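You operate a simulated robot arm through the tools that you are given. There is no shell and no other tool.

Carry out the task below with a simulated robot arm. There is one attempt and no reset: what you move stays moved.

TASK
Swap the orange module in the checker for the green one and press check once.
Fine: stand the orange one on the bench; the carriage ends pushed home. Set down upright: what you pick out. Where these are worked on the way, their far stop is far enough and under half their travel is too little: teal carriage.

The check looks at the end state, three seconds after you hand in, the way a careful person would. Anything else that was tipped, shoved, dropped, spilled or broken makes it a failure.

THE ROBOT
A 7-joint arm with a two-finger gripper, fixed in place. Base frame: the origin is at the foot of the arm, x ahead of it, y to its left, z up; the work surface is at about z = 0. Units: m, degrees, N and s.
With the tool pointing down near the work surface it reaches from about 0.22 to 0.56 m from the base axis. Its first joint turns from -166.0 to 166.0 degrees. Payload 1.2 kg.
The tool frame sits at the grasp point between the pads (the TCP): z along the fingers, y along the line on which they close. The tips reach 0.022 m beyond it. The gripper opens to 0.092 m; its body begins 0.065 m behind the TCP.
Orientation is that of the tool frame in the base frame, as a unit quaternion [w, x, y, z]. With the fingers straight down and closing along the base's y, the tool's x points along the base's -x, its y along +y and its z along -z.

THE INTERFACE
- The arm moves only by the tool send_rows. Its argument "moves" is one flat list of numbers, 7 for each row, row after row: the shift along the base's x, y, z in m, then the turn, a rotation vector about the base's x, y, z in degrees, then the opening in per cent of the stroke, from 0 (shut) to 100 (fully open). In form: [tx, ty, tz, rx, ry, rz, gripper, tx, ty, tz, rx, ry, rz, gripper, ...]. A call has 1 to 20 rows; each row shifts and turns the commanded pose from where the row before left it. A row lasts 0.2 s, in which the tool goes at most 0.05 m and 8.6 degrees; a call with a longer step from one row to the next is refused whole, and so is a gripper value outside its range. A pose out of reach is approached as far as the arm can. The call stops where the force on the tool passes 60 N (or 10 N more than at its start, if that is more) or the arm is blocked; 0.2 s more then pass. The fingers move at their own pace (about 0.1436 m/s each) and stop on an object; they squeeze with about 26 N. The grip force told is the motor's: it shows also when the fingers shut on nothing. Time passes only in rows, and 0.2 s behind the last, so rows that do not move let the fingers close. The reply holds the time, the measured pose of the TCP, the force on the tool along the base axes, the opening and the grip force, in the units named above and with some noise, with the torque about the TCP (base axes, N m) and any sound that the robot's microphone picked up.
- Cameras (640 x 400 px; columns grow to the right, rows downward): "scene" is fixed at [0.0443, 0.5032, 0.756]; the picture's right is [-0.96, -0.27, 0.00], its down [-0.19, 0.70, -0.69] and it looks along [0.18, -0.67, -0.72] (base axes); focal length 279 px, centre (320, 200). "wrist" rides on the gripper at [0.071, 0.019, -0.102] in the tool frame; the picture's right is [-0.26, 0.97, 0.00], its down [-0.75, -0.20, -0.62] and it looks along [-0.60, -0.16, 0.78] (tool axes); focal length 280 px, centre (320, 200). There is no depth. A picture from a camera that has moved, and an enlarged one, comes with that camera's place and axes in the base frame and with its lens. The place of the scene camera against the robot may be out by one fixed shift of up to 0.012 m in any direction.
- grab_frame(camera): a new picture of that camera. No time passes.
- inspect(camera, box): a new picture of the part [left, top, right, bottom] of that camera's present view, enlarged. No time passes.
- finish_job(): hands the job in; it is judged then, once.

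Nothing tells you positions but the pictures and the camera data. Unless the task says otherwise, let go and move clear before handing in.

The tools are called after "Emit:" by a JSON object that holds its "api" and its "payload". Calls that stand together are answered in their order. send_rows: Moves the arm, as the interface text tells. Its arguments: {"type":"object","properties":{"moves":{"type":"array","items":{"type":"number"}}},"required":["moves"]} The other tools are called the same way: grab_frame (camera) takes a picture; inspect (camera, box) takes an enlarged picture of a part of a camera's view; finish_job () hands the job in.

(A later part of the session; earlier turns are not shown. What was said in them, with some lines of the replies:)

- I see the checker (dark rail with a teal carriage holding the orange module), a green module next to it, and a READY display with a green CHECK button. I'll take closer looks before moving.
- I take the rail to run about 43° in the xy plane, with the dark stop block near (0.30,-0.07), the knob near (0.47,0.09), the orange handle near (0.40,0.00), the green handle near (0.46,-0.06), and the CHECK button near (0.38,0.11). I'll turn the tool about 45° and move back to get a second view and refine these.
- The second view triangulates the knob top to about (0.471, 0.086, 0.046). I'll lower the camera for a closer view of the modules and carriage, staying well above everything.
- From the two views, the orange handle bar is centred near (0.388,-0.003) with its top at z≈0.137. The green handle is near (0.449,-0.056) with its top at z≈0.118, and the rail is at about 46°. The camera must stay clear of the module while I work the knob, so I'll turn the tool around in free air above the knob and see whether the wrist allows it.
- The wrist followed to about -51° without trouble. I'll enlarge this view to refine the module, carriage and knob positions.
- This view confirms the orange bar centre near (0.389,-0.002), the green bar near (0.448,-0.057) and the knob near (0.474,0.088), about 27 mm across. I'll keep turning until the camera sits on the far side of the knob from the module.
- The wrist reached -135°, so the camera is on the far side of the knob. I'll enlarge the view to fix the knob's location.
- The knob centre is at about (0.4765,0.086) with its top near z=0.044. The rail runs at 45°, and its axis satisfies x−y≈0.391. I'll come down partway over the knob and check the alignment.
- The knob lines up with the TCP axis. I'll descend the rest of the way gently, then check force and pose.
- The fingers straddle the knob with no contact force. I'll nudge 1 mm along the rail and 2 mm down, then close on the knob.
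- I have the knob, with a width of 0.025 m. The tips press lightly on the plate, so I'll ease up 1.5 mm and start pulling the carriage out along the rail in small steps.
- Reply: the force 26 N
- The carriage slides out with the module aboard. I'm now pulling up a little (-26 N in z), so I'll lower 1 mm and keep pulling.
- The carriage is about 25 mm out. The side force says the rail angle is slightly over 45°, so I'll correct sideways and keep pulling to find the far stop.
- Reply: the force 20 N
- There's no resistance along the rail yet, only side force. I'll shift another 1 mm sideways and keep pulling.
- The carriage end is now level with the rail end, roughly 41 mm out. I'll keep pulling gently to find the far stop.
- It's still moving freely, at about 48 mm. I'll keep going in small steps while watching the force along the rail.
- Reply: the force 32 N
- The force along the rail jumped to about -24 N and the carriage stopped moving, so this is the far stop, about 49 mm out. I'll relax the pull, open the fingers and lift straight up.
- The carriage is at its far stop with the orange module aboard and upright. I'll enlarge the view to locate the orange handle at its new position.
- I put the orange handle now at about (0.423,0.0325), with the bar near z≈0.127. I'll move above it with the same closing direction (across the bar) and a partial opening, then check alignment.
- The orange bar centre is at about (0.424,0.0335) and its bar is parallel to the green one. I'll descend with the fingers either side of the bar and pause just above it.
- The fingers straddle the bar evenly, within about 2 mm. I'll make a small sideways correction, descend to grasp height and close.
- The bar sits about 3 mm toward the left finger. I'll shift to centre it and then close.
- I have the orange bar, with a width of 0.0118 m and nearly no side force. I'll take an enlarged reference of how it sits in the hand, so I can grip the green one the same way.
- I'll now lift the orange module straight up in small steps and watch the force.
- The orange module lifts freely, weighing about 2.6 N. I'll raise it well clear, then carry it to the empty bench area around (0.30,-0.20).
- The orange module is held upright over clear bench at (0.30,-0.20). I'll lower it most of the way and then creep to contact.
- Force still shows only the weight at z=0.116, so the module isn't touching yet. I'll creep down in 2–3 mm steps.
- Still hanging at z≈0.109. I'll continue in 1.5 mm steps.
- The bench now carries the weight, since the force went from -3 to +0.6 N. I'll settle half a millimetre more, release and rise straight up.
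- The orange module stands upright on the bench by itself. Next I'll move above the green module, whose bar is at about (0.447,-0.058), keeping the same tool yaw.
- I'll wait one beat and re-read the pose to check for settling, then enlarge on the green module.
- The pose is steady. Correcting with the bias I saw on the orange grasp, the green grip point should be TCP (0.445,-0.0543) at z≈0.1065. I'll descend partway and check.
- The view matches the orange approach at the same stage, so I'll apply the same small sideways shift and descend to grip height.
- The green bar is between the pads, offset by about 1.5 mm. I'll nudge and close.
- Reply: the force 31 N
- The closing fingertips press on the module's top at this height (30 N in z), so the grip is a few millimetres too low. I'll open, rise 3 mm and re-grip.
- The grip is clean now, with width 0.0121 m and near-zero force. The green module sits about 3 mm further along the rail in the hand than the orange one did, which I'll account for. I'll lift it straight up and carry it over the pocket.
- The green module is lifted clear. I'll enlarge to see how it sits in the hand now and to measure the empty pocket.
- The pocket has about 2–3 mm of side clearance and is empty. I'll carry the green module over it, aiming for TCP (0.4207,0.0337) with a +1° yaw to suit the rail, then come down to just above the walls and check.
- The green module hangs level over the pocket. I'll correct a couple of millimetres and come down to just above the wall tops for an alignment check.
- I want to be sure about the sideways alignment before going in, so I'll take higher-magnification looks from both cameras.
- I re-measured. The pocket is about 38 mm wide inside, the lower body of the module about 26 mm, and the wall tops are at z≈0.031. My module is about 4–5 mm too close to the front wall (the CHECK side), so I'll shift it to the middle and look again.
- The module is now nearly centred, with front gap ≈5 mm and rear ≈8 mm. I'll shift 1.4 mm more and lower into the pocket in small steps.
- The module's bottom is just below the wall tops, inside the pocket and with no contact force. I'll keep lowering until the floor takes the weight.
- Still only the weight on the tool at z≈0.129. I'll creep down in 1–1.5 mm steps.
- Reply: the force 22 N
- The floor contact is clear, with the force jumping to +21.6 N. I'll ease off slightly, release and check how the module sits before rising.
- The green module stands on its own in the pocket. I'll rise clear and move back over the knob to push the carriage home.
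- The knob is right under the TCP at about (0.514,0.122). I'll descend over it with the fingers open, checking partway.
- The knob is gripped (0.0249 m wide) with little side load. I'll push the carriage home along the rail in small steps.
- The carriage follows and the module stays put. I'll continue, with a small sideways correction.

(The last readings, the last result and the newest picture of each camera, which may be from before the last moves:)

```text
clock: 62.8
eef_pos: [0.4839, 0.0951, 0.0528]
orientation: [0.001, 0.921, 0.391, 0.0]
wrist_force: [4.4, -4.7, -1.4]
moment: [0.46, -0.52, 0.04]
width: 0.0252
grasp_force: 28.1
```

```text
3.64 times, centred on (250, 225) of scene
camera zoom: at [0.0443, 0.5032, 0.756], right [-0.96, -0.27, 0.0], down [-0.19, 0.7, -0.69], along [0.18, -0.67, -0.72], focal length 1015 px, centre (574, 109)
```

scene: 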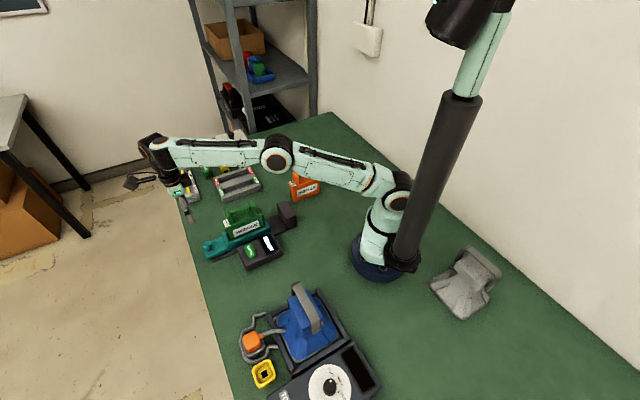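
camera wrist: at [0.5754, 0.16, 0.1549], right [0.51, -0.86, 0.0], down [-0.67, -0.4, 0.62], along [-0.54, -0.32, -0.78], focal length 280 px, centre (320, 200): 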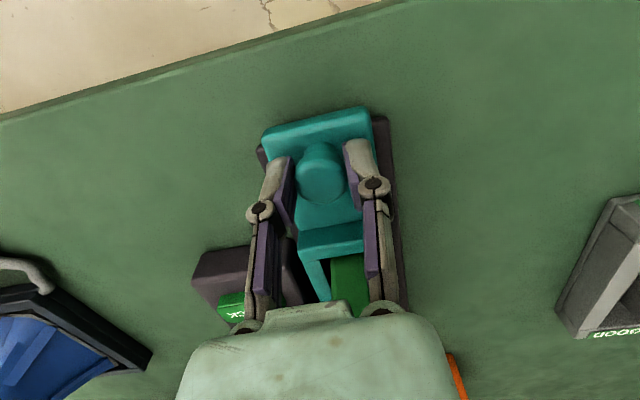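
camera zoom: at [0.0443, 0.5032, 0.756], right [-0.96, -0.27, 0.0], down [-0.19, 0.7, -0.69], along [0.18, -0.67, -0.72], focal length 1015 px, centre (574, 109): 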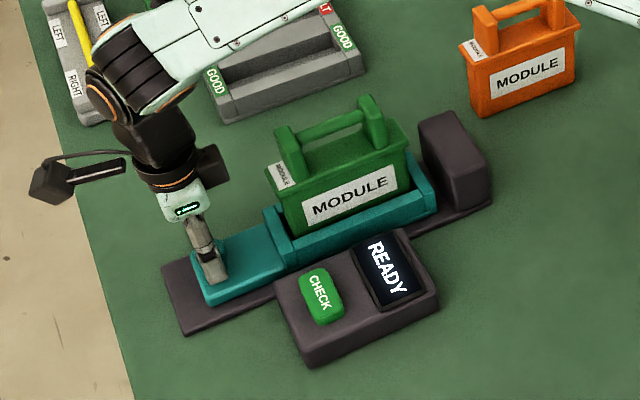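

About 11 mm remain. I'll continue in smaller steps toward the home stop.

Emit:
{"api": "send_rows", "payload": {"moves": [-0.0018, -0.0022, 0, 0, 0, 0, 0, -0.002, -0.002, 0, 0, 0, 0, 0, -0.002, -0.002, 0, 0, 0, 0, 0, -0.001, -0.001, 0, 0, 0, 0, 0, 0, 0, 0, 0, 0, 0, 0]}}

Emit:
{"api": "inspect", "payload": {"camera": "scene", "box": [190, 170, 310, 280]}}

```text
clock: 64.0
eef_pos: [0.4771, 0.0887, 0.0535]
orientation: [0.0, 0.92, 0.393, -0.002]
wrist_force: [-4.7, 3.1, -3.4]
moment: [0.12, -0.07, 0.05]
width: 0.025
grasp_force: 27.2
```

```text
3.64 times, centred on (250, 225) of scene
camera zoom: at [0.0443, 0.5032, 0.756], right [-0.96, -0.27, 0.0], down [-0.19, 0.7, -0.69], along [0.18, -0.67, -0.72], focal length 1015 px, centre (574, 109)
```

zoom: 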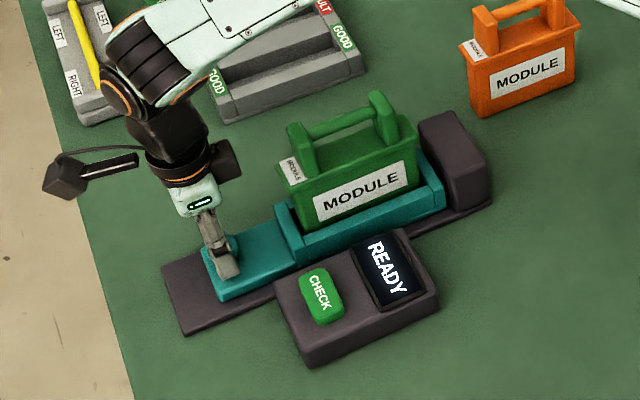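

It's back near the original home position. I'll push a few more millimetres gently until the home stop pushes back.

Emit:
{"api": "send_rows", "payload": {"moves": [-0.001, -0.001, 0, 0, 0, 0, 0, -0.001, -0.001, 0, 0, 0, 0, 0, 0, 0, 0, 0, 0, 0, 0]}}

```text
clock: 64.8
eef_pos: [0.476, 0.0874, 0.0541]
orientation: [-0.002, 0.92, 0.393, 0.001]
wrist_force: [10.6, 18.9, -12.7]
moment: [0.26, -0.25, -0.04]
width: 0.0252
grasp_force: 27.8
```

The tool now feels about +21 N along the rail, so the carriage is against the home stop. I'll check visually against the original home position.

Emit:
{"api": "inspect", "payload": {"camera": "scene", "box": [200, 170, 300, 275]}}

Emit:
{"api": "grab_frame", "payload": {"camera": "wrist"}}

```text
3.81 times, centred on (250, 222) of scene
camera zoom: at [0.0443, 0.5032, 0.756], right [-0.96, -0.27, 0.0], down [-0.19, 0.7, -0.69], along [0.18, -0.67, -0.72], focal length 1063 px, centre (587, 114)
```

zoom: 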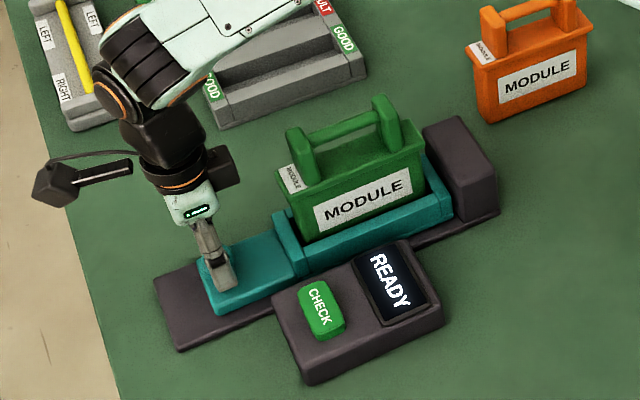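

```text
taken
camera wrist: at [0.539, 0.1237, 0.1559], right [0.52, -0.86, 0.0], down [-0.67, -0.41, 0.62], along [-0.53, -0.32, -0.78], focal length 280 px, centre (320, 200)
```

wrist: 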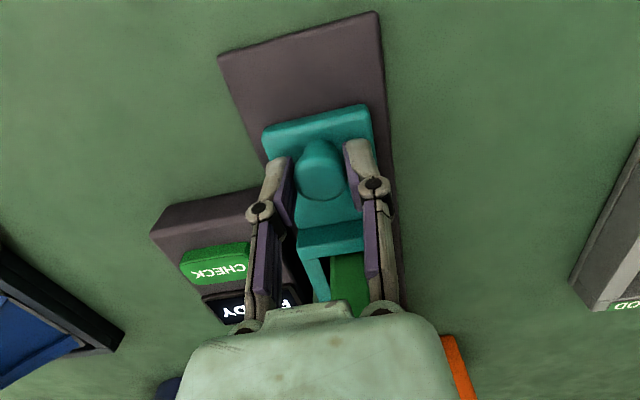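

The carriage and module match the original home position exactly. I'll open, rise straight up, and re-check that it stayed home.

Emit:
{"api": "send_rows", "payload": {"moves": [0, 0, 0, 0, 0, 0, 30, 0, 0, 0, 0, 0, 0, 60, 0, 0, 0, 0, 0, 0, 60, 0, 0, 0.01, 0, 0, 0, 60, 0, 0, 0.03, 0, 0, 0, 60, 0, 0, 0.04, 0, 0, 0, 60, 0, 0, 0.04, 0, 0, 0, 60, 0, 0, 0.03, 0, 0, 0, 60, 0, 0, 0, 0, 0, 0, 60]}}

Emit:
{"api": "grab_frame", "payload": {"camera": "wrist"}}

Emit:
{"api": "inspect", "payload": {"camera": "scene", "box": [200, 170, 300, 275]}}

```text
clock: 66.8
eef_pos: [0.4747, 0.0854, 0.205]
orientation: [0.0, 0.92, 0.392, 0.0]
wrist_force: [0.1, 0.1, -1.0]
moment: [0.01, -0.01, 0.0]
width: 0.055
grasp_force: 0.1
```

```text
taken
camera wrist: at [0.5386, 0.1219, 0.3065], right [0.51, -0.86, 0.0], down [-0.67, -0.4, 0.62], along [-0.54, -0.32, -0.78], focal length 280 px, centre (320, 200)
```

wrist: 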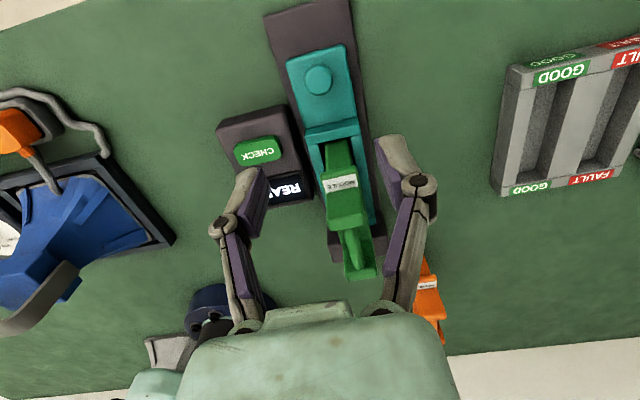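

```text
3.81 times, centred on (250, 222) of scene
camera zoom: at [0.0443, 0.5032, 0.756], right [-0.96, -0.27, 0.0], down [-0.19, 0.7, -0.69], along [0.18, -0.67, -0.72], focal length 1063 px, centre (587, 114)
```

zoom: 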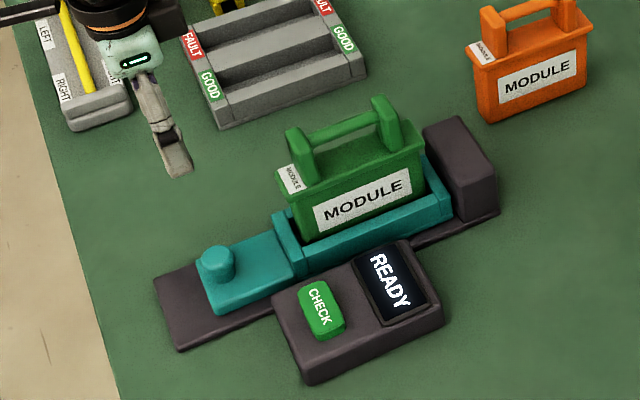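

The carriage stayed home with the green module in it. The CHECK button top triangulates to about (0.375,0.106,0.029). I'll move above it, turning the tool 90° so the palm and camera face away from the module, with the fingers closed.

Emit:
{"api": "send_rows", "payload": {"moves": [-0.0091, 0.002, 0, 0, 0, 8.2, 30, -0.0091, 0.002, 0, 0, 0, 8.2, 10, -0.0091, 0.002, 0, 0, 0, 8.2, 0, -0.0091, 0.002, 0, 0, 0, 8.2, 0, -0.0091, 0.002, 0, 0, 0, 8.2, 0, -0.0091, 0.002, 0, 0, 0, 8.2, 0, -0.0091, 0.002, 0, 0, 0, 8.2, 0, -0.0091, 0.002, 0, 0, 0, 8.2, 0, -0.0091, 0.002, 0, 0, 0, 8.2, 0, -0.0091, 0.002, 0, 0, 0, 8.2, 0, -0.0096, 0.002, 0, 0, 0, 8, 0, 0, 0, 0, 0, 0, 0, 0, 0, 0, 0, 0, 0, 0, 0]}}

Emit:
{"api": "grab_frame", "payload": {"camera": "wrist"}}

Emit:
{"api": "grab_frame", "payload": {"camera": "scene"}}

```text
clock: 69.6
eef_pos: [0.3735, 0.1082, 0.2042]
orientation: [-0.001, 0.373, 0.928, 0.0]
wrist_force: [-0.2, 0.6, 0.5]
moment: [0.0, -0.01, 0.0]
width: 0.0
grasp_force: 26.5
```

```text
taken
camera wrist: at [0.3365, 0.1704, 0.3055], right [0.86, 0.51, 0.0], down [0.4, -0.67, 0.63], along [0.32, -0.54, -0.78], focal length 280 px, centre (320, 200)
```

wrist: 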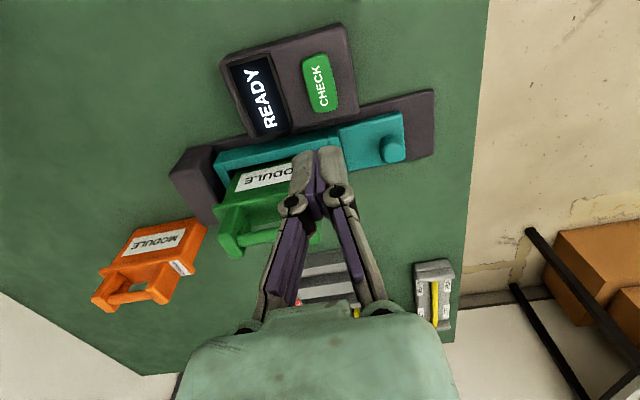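

```text
taken
```

scene: 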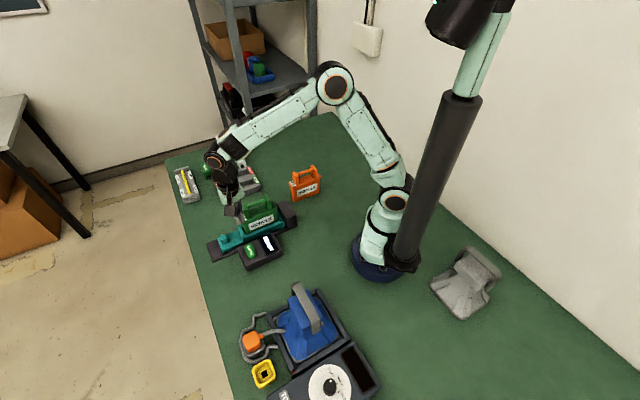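

The TCP is above the button, which I refine to about (0.376,0.1055) with its top at z≈0.033. The palm is well clear of the module, so I'll descend to just above the button and check.

Emit:
{"api": "send_rows", "payload": {"moves": [0.0007, -0.001, -0.035, 0, 0, 0, 0, 0.0007, -0.001, -0.04, 0, 0, 0, 0, 0, 0, -0.03, 0, 0, 0, 0, 0, 0, -0.015, 0, 0, 0, 0, 0, 0, 0, 0, 0, 0, 0]}}

Emit:
{"api": "grab_frame", "payload": {"camera": "wrist"}}

Emit:
{"api": "inspect", "payload": {"camera": "scene", "box": [200, 170, 300, 275]}}

```text
clock: 70.8
eef_pos: [0.3758, 0.1068, 0.0828]
orientation: [0.0, 0.374, 0.927, 0.0]
wrist_force: [0.2, 1.4, 0.1]
moment: [-0.01, -0.02, -0.03]
width: 0.0
grasp_force: 25.9
```

```text
taken
camera wrist: at [0.3387, 0.1695, 0.1851], right [0.86, 0.51, 0.0], down [0.4, -0.67, 0.62], along [0.32, -0.54, -0.78], focal length 280 px, centre (320, 200)
```

wrist: 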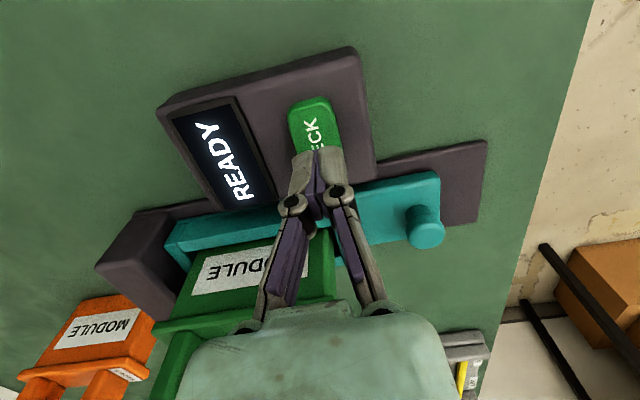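

```text
3.81 times, centred on (250, 222) of scene
camera zoom: at [0.0443, 0.5032, 0.756], right [-0.96, -0.27, 0.0], down [-0.19, 0.7, -0.69], along [0.18, -0.67, -0.72], focal length 1063 px, centre (587, 114)
```

zoom: 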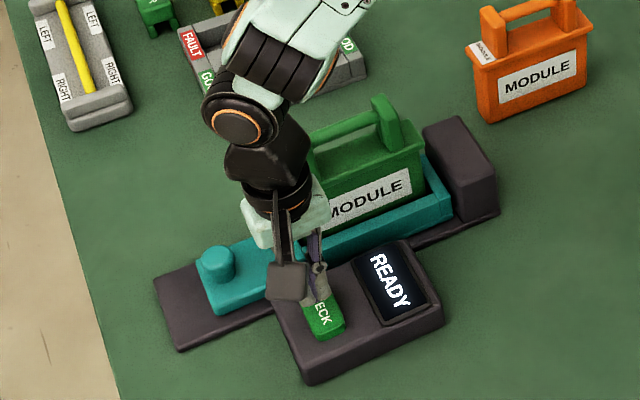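

The fingertips are right over the button and the palm is clear of the module. I'll descend slowly to contact.

Emit:
{"api": "send_rows", "payload": {"moves": [-0.0004, -0.0006, -0.01, 0, 0, 0, 0, 0, 0, -0.006, 0, 0, 0, 0, 0, 0, -0.003, 0, 0, 0, 0, 0, 0, 0, 0, 0, 0, 0]}}

Emit:
{"api": "inspect", "payload": {"camera": "scene", "box": [220, 200, 300, 275]}}

```text
clock: 71.8
eef_pos: [0.3757, 0.1057, 0.0639]
orientation: [0.001, 0.374, 0.927, 0.001]
wrist_force: [-0.7, 0.2, 0.0]
moment: [0.01, -0.02, -0.02]
width: 0.0001
grasp_force: 25.8
```

```text
5.33 times, centred on (260, 238) of scene
camera zoom: at [0.0443, 0.5032, 0.756], right [-0.96, -0.27, 0.0], down [-0.19, 0.7, -0.69], along [0.18, -0.67, -0.72], focal length 1488 px, centre (640, 0)
```

zoom: 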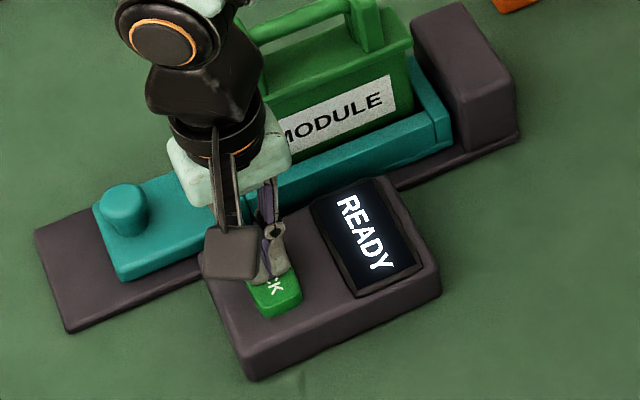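

Emit:
{"api": "send_rows", "payload": {"moves": [0, 0, -0.002, 0, 0, 0, 0, 0, 0, -0.002, 0, 0, 0, 0, 0, 0, -0.0015, 0, 0, 0, 0, 0, 0, 0, 0, 0, 0, 0]}}

```text
clock: 72.8
eef_pos: [0.3759, 0.1038, 0.0591]
orientation: [0.0, 0.374, 0.927, 0.001]
wrist_force: [0.3, 1.5, 1.3]
moment: [0.05, -0.01, -0.01]
width: 0.0058
grasp_force: 28.3
heard: click
```

I heard a click, so the button has been pressed. I'll check the display before doing anything else.

Emit:
{"api": "inspect", "payload": {"camera": "scene", "box": [220, 200, 300, 275]}}

Emit:
{"api": "grab_frame", "payload": {"camera": "wrist"}}

```text
5.33 times, centred on (260, 238) of scene
camera zoom: at [0.0443, 0.5032, 0.756], right [-0.96, -0.27, 0.0], down [-0.19, 0.7, -0.69], along [0.18, -0.67, -0.72], focal length 1488 px, centre (640, 0)
```

zoom: 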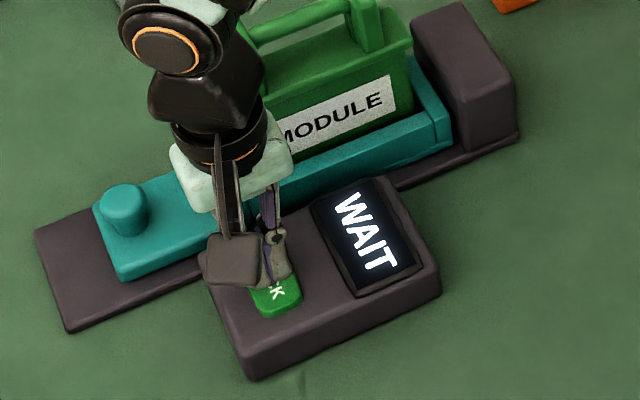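

```text
taken
camera wrist: at [0.3389, 0.1664, 0.1604], right [0.86, 0.51, 0.0], down [0.4, -0.67, 0.62], along [0.32, -0.54, -0.78], focal length 280 px, centre (320, 200)
```

wrist: 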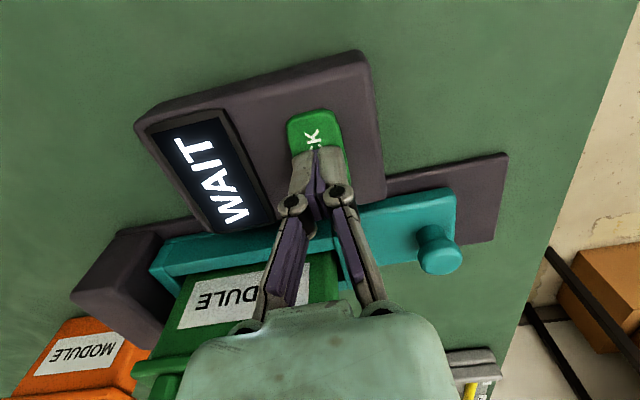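

The display shows WAIT, so the single press registered. I'll lift straight off the button and wait for the result.

Emit:
{"api": "send_rows", "payload": {"moves": [0, 0, 0.01, 0, 0, 0, 0, 0, 0, 0.03, 0, 0, 0, 0, 0, 0, 0.04, 0, 0, 0, 0, 0, 0, 0.04, 0, 0, 0, 0, 0, 0, 0.04, 0, 0, 0, 0, 0, 0, 0.03, 0, 0, 0, 0, 0, 0, 0, 0, 0, 0, 0, 0, 0, 0, 0, 0, 0, 0]}}

Emit:
{"api": "grab_frame", "payload": {"camera": "wrist"}}

Emit:
{"api": "inspect", "payload": {"camera": "scene", "box": [190, 160, 310, 280]}}

```text
clock: 74.6
eef_pos: [0.3762, 0.106, 0.2485]
orientation: [0.0, 0.373, 0.928, 0.0]
wrist_force: [0.3, -0.1, -1.5]
moment: [0.0, 0.04, -0.02]
width: 0.0002
grasp_force: 28.2
```

```text
taken
camera wrist: at [0.3386, 0.1675, 0.35], right [0.86, 0.51, 0.0], down [0.4, -0.67, 0.63], along [0.32, -0.54, -0.78], focal length 280 px, centre (320, 200)
```

wrist: 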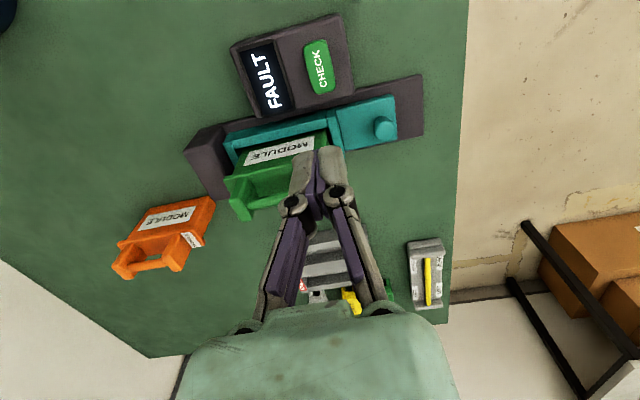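

```text
3.33 times, centred on (250, 220) of scene
camera zoom: at [0.0443, 0.5032, 0.756], right [-0.96, -0.27, 0.0], down [-0.19, 0.7, -0.69], along [0.18, -0.67, -0.72], focal length 930 px, centre (553, 133)
```

zoom: 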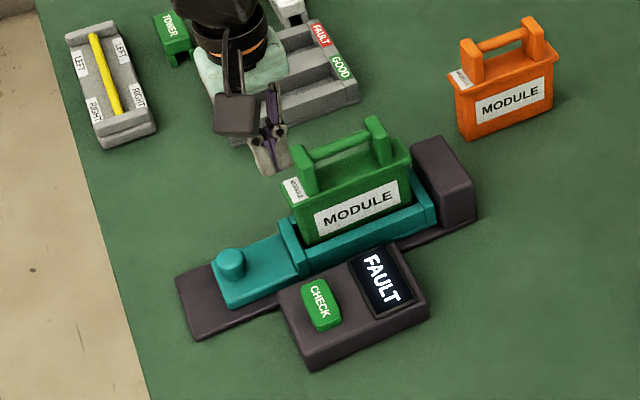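

The display now reads FAULT, which I take as the checker's verdict on the module. The task only asks for one press, so I won't press again. I'll move clear and verify that the carriage is home, the module is seated and the orange one is standing.

Emit:
{"api": "send_rows", "payload": {"moves": [-0.01, 0.005, 0.03, 0, 0, 0, 0, -0.015, 0.005, 0.03, 0, 0, 0, 20, -0.015, 0.005, 0.03, 0, 0, 0, 40, -0.01, 0.005, 0.02, 0, 0, 0, 40, 0, 0, 0, 0, 0, 0, 40]}}

Emit:
{"api": "inspect", "payload": {"camera": "scene", "box": [200, 170, 300, 275]}}

Emit:
{"api": "grab_frame", "payload": {"camera": "wrist"}}

Emit:
{"api": "grab_frame", "payload": {"camera": "scene"}}

```text
clock: 75.8
eef_pos: [0.3265, 0.1248, 0.3612]
orientation: [-0.001, 0.374, 0.928, 0.0]
wrist_force: [0.4, -0.4, -1.4]
moment: [0.01, 0.01, 0.0]
width: 0.0368
grasp_force: 0.1
```

```text
3.81 times, centred on (250, 222) of scene
camera zoom: at [0.0443, 0.5032, 0.756], right [-0.96, -0.27, 0.0], down [-0.19, 0.7, -0.69], along [0.18, -0.67, -0.72], focal length 1063 px, centre (587, 114)
```

zoom: 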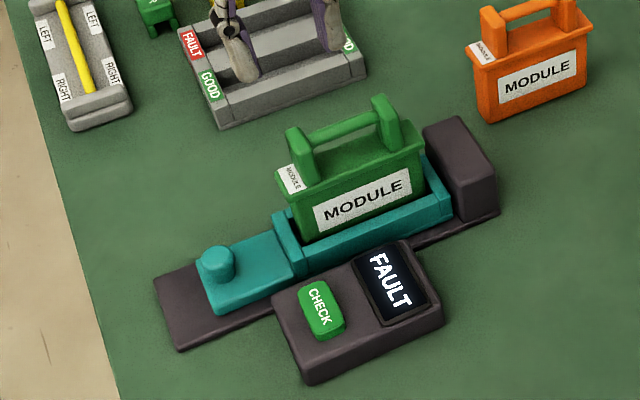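

```text
taken
camera wrist: at [0.289, 0.1857, 0.4633], right [0.86, 0.51, 0.0], down [0.4, -0.67, 0.62], along [0.32, -0.54, -0.78], focal length 280 px, centre (320, 200)
```

wrist: 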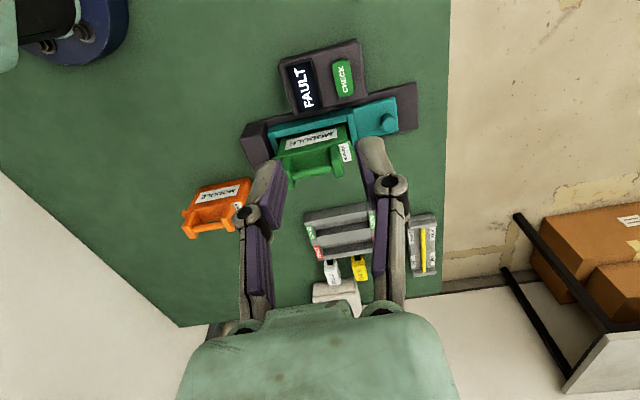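

```text
taken
```

scene: 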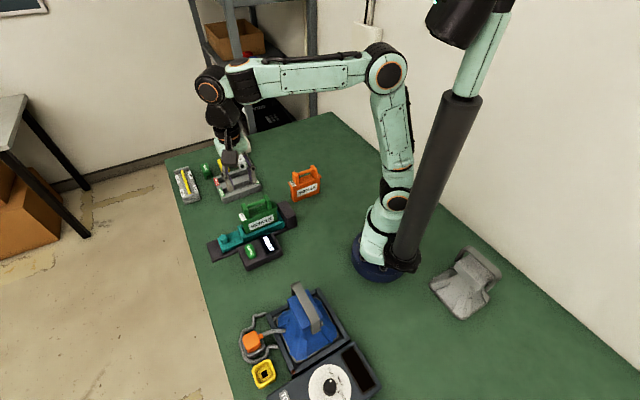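

Everything checks out. The green module is seated and upright in the carriage, the carriage is in its original home position, and CHECK was pressed once (the display shows its verdict, FAULT). The orange module stands upright on the bench, the arm is clear and nothing else was disturbed, so I'm handing in.

Emit:
{"api": "finish_job", "payload": {}}

```text
The job is handed in.
```

The swap is done and CHECK was pressed once. The checker displayed WAIT and then FAULT.

- **Green module:** it is upright in the carriage pocket, at the same height and position the orange one had.
- **Carriage:** I pulled it out to its far stop for the swap and then pushed it back until the home stop resisted. In the final picture it matches its starting position.
- **Orange module:** it stands upright on clear bench to the side of the checker, released and free-standing.
- **FAULT reading:** I took this as the checker's verdict on the green module, since the seating and carriage position looked right. I can't fully rule out a seating problem. I did not press again because the task said once.

Nothing else on the bench appeared moved, and the arm was clear of everything when I handed in.
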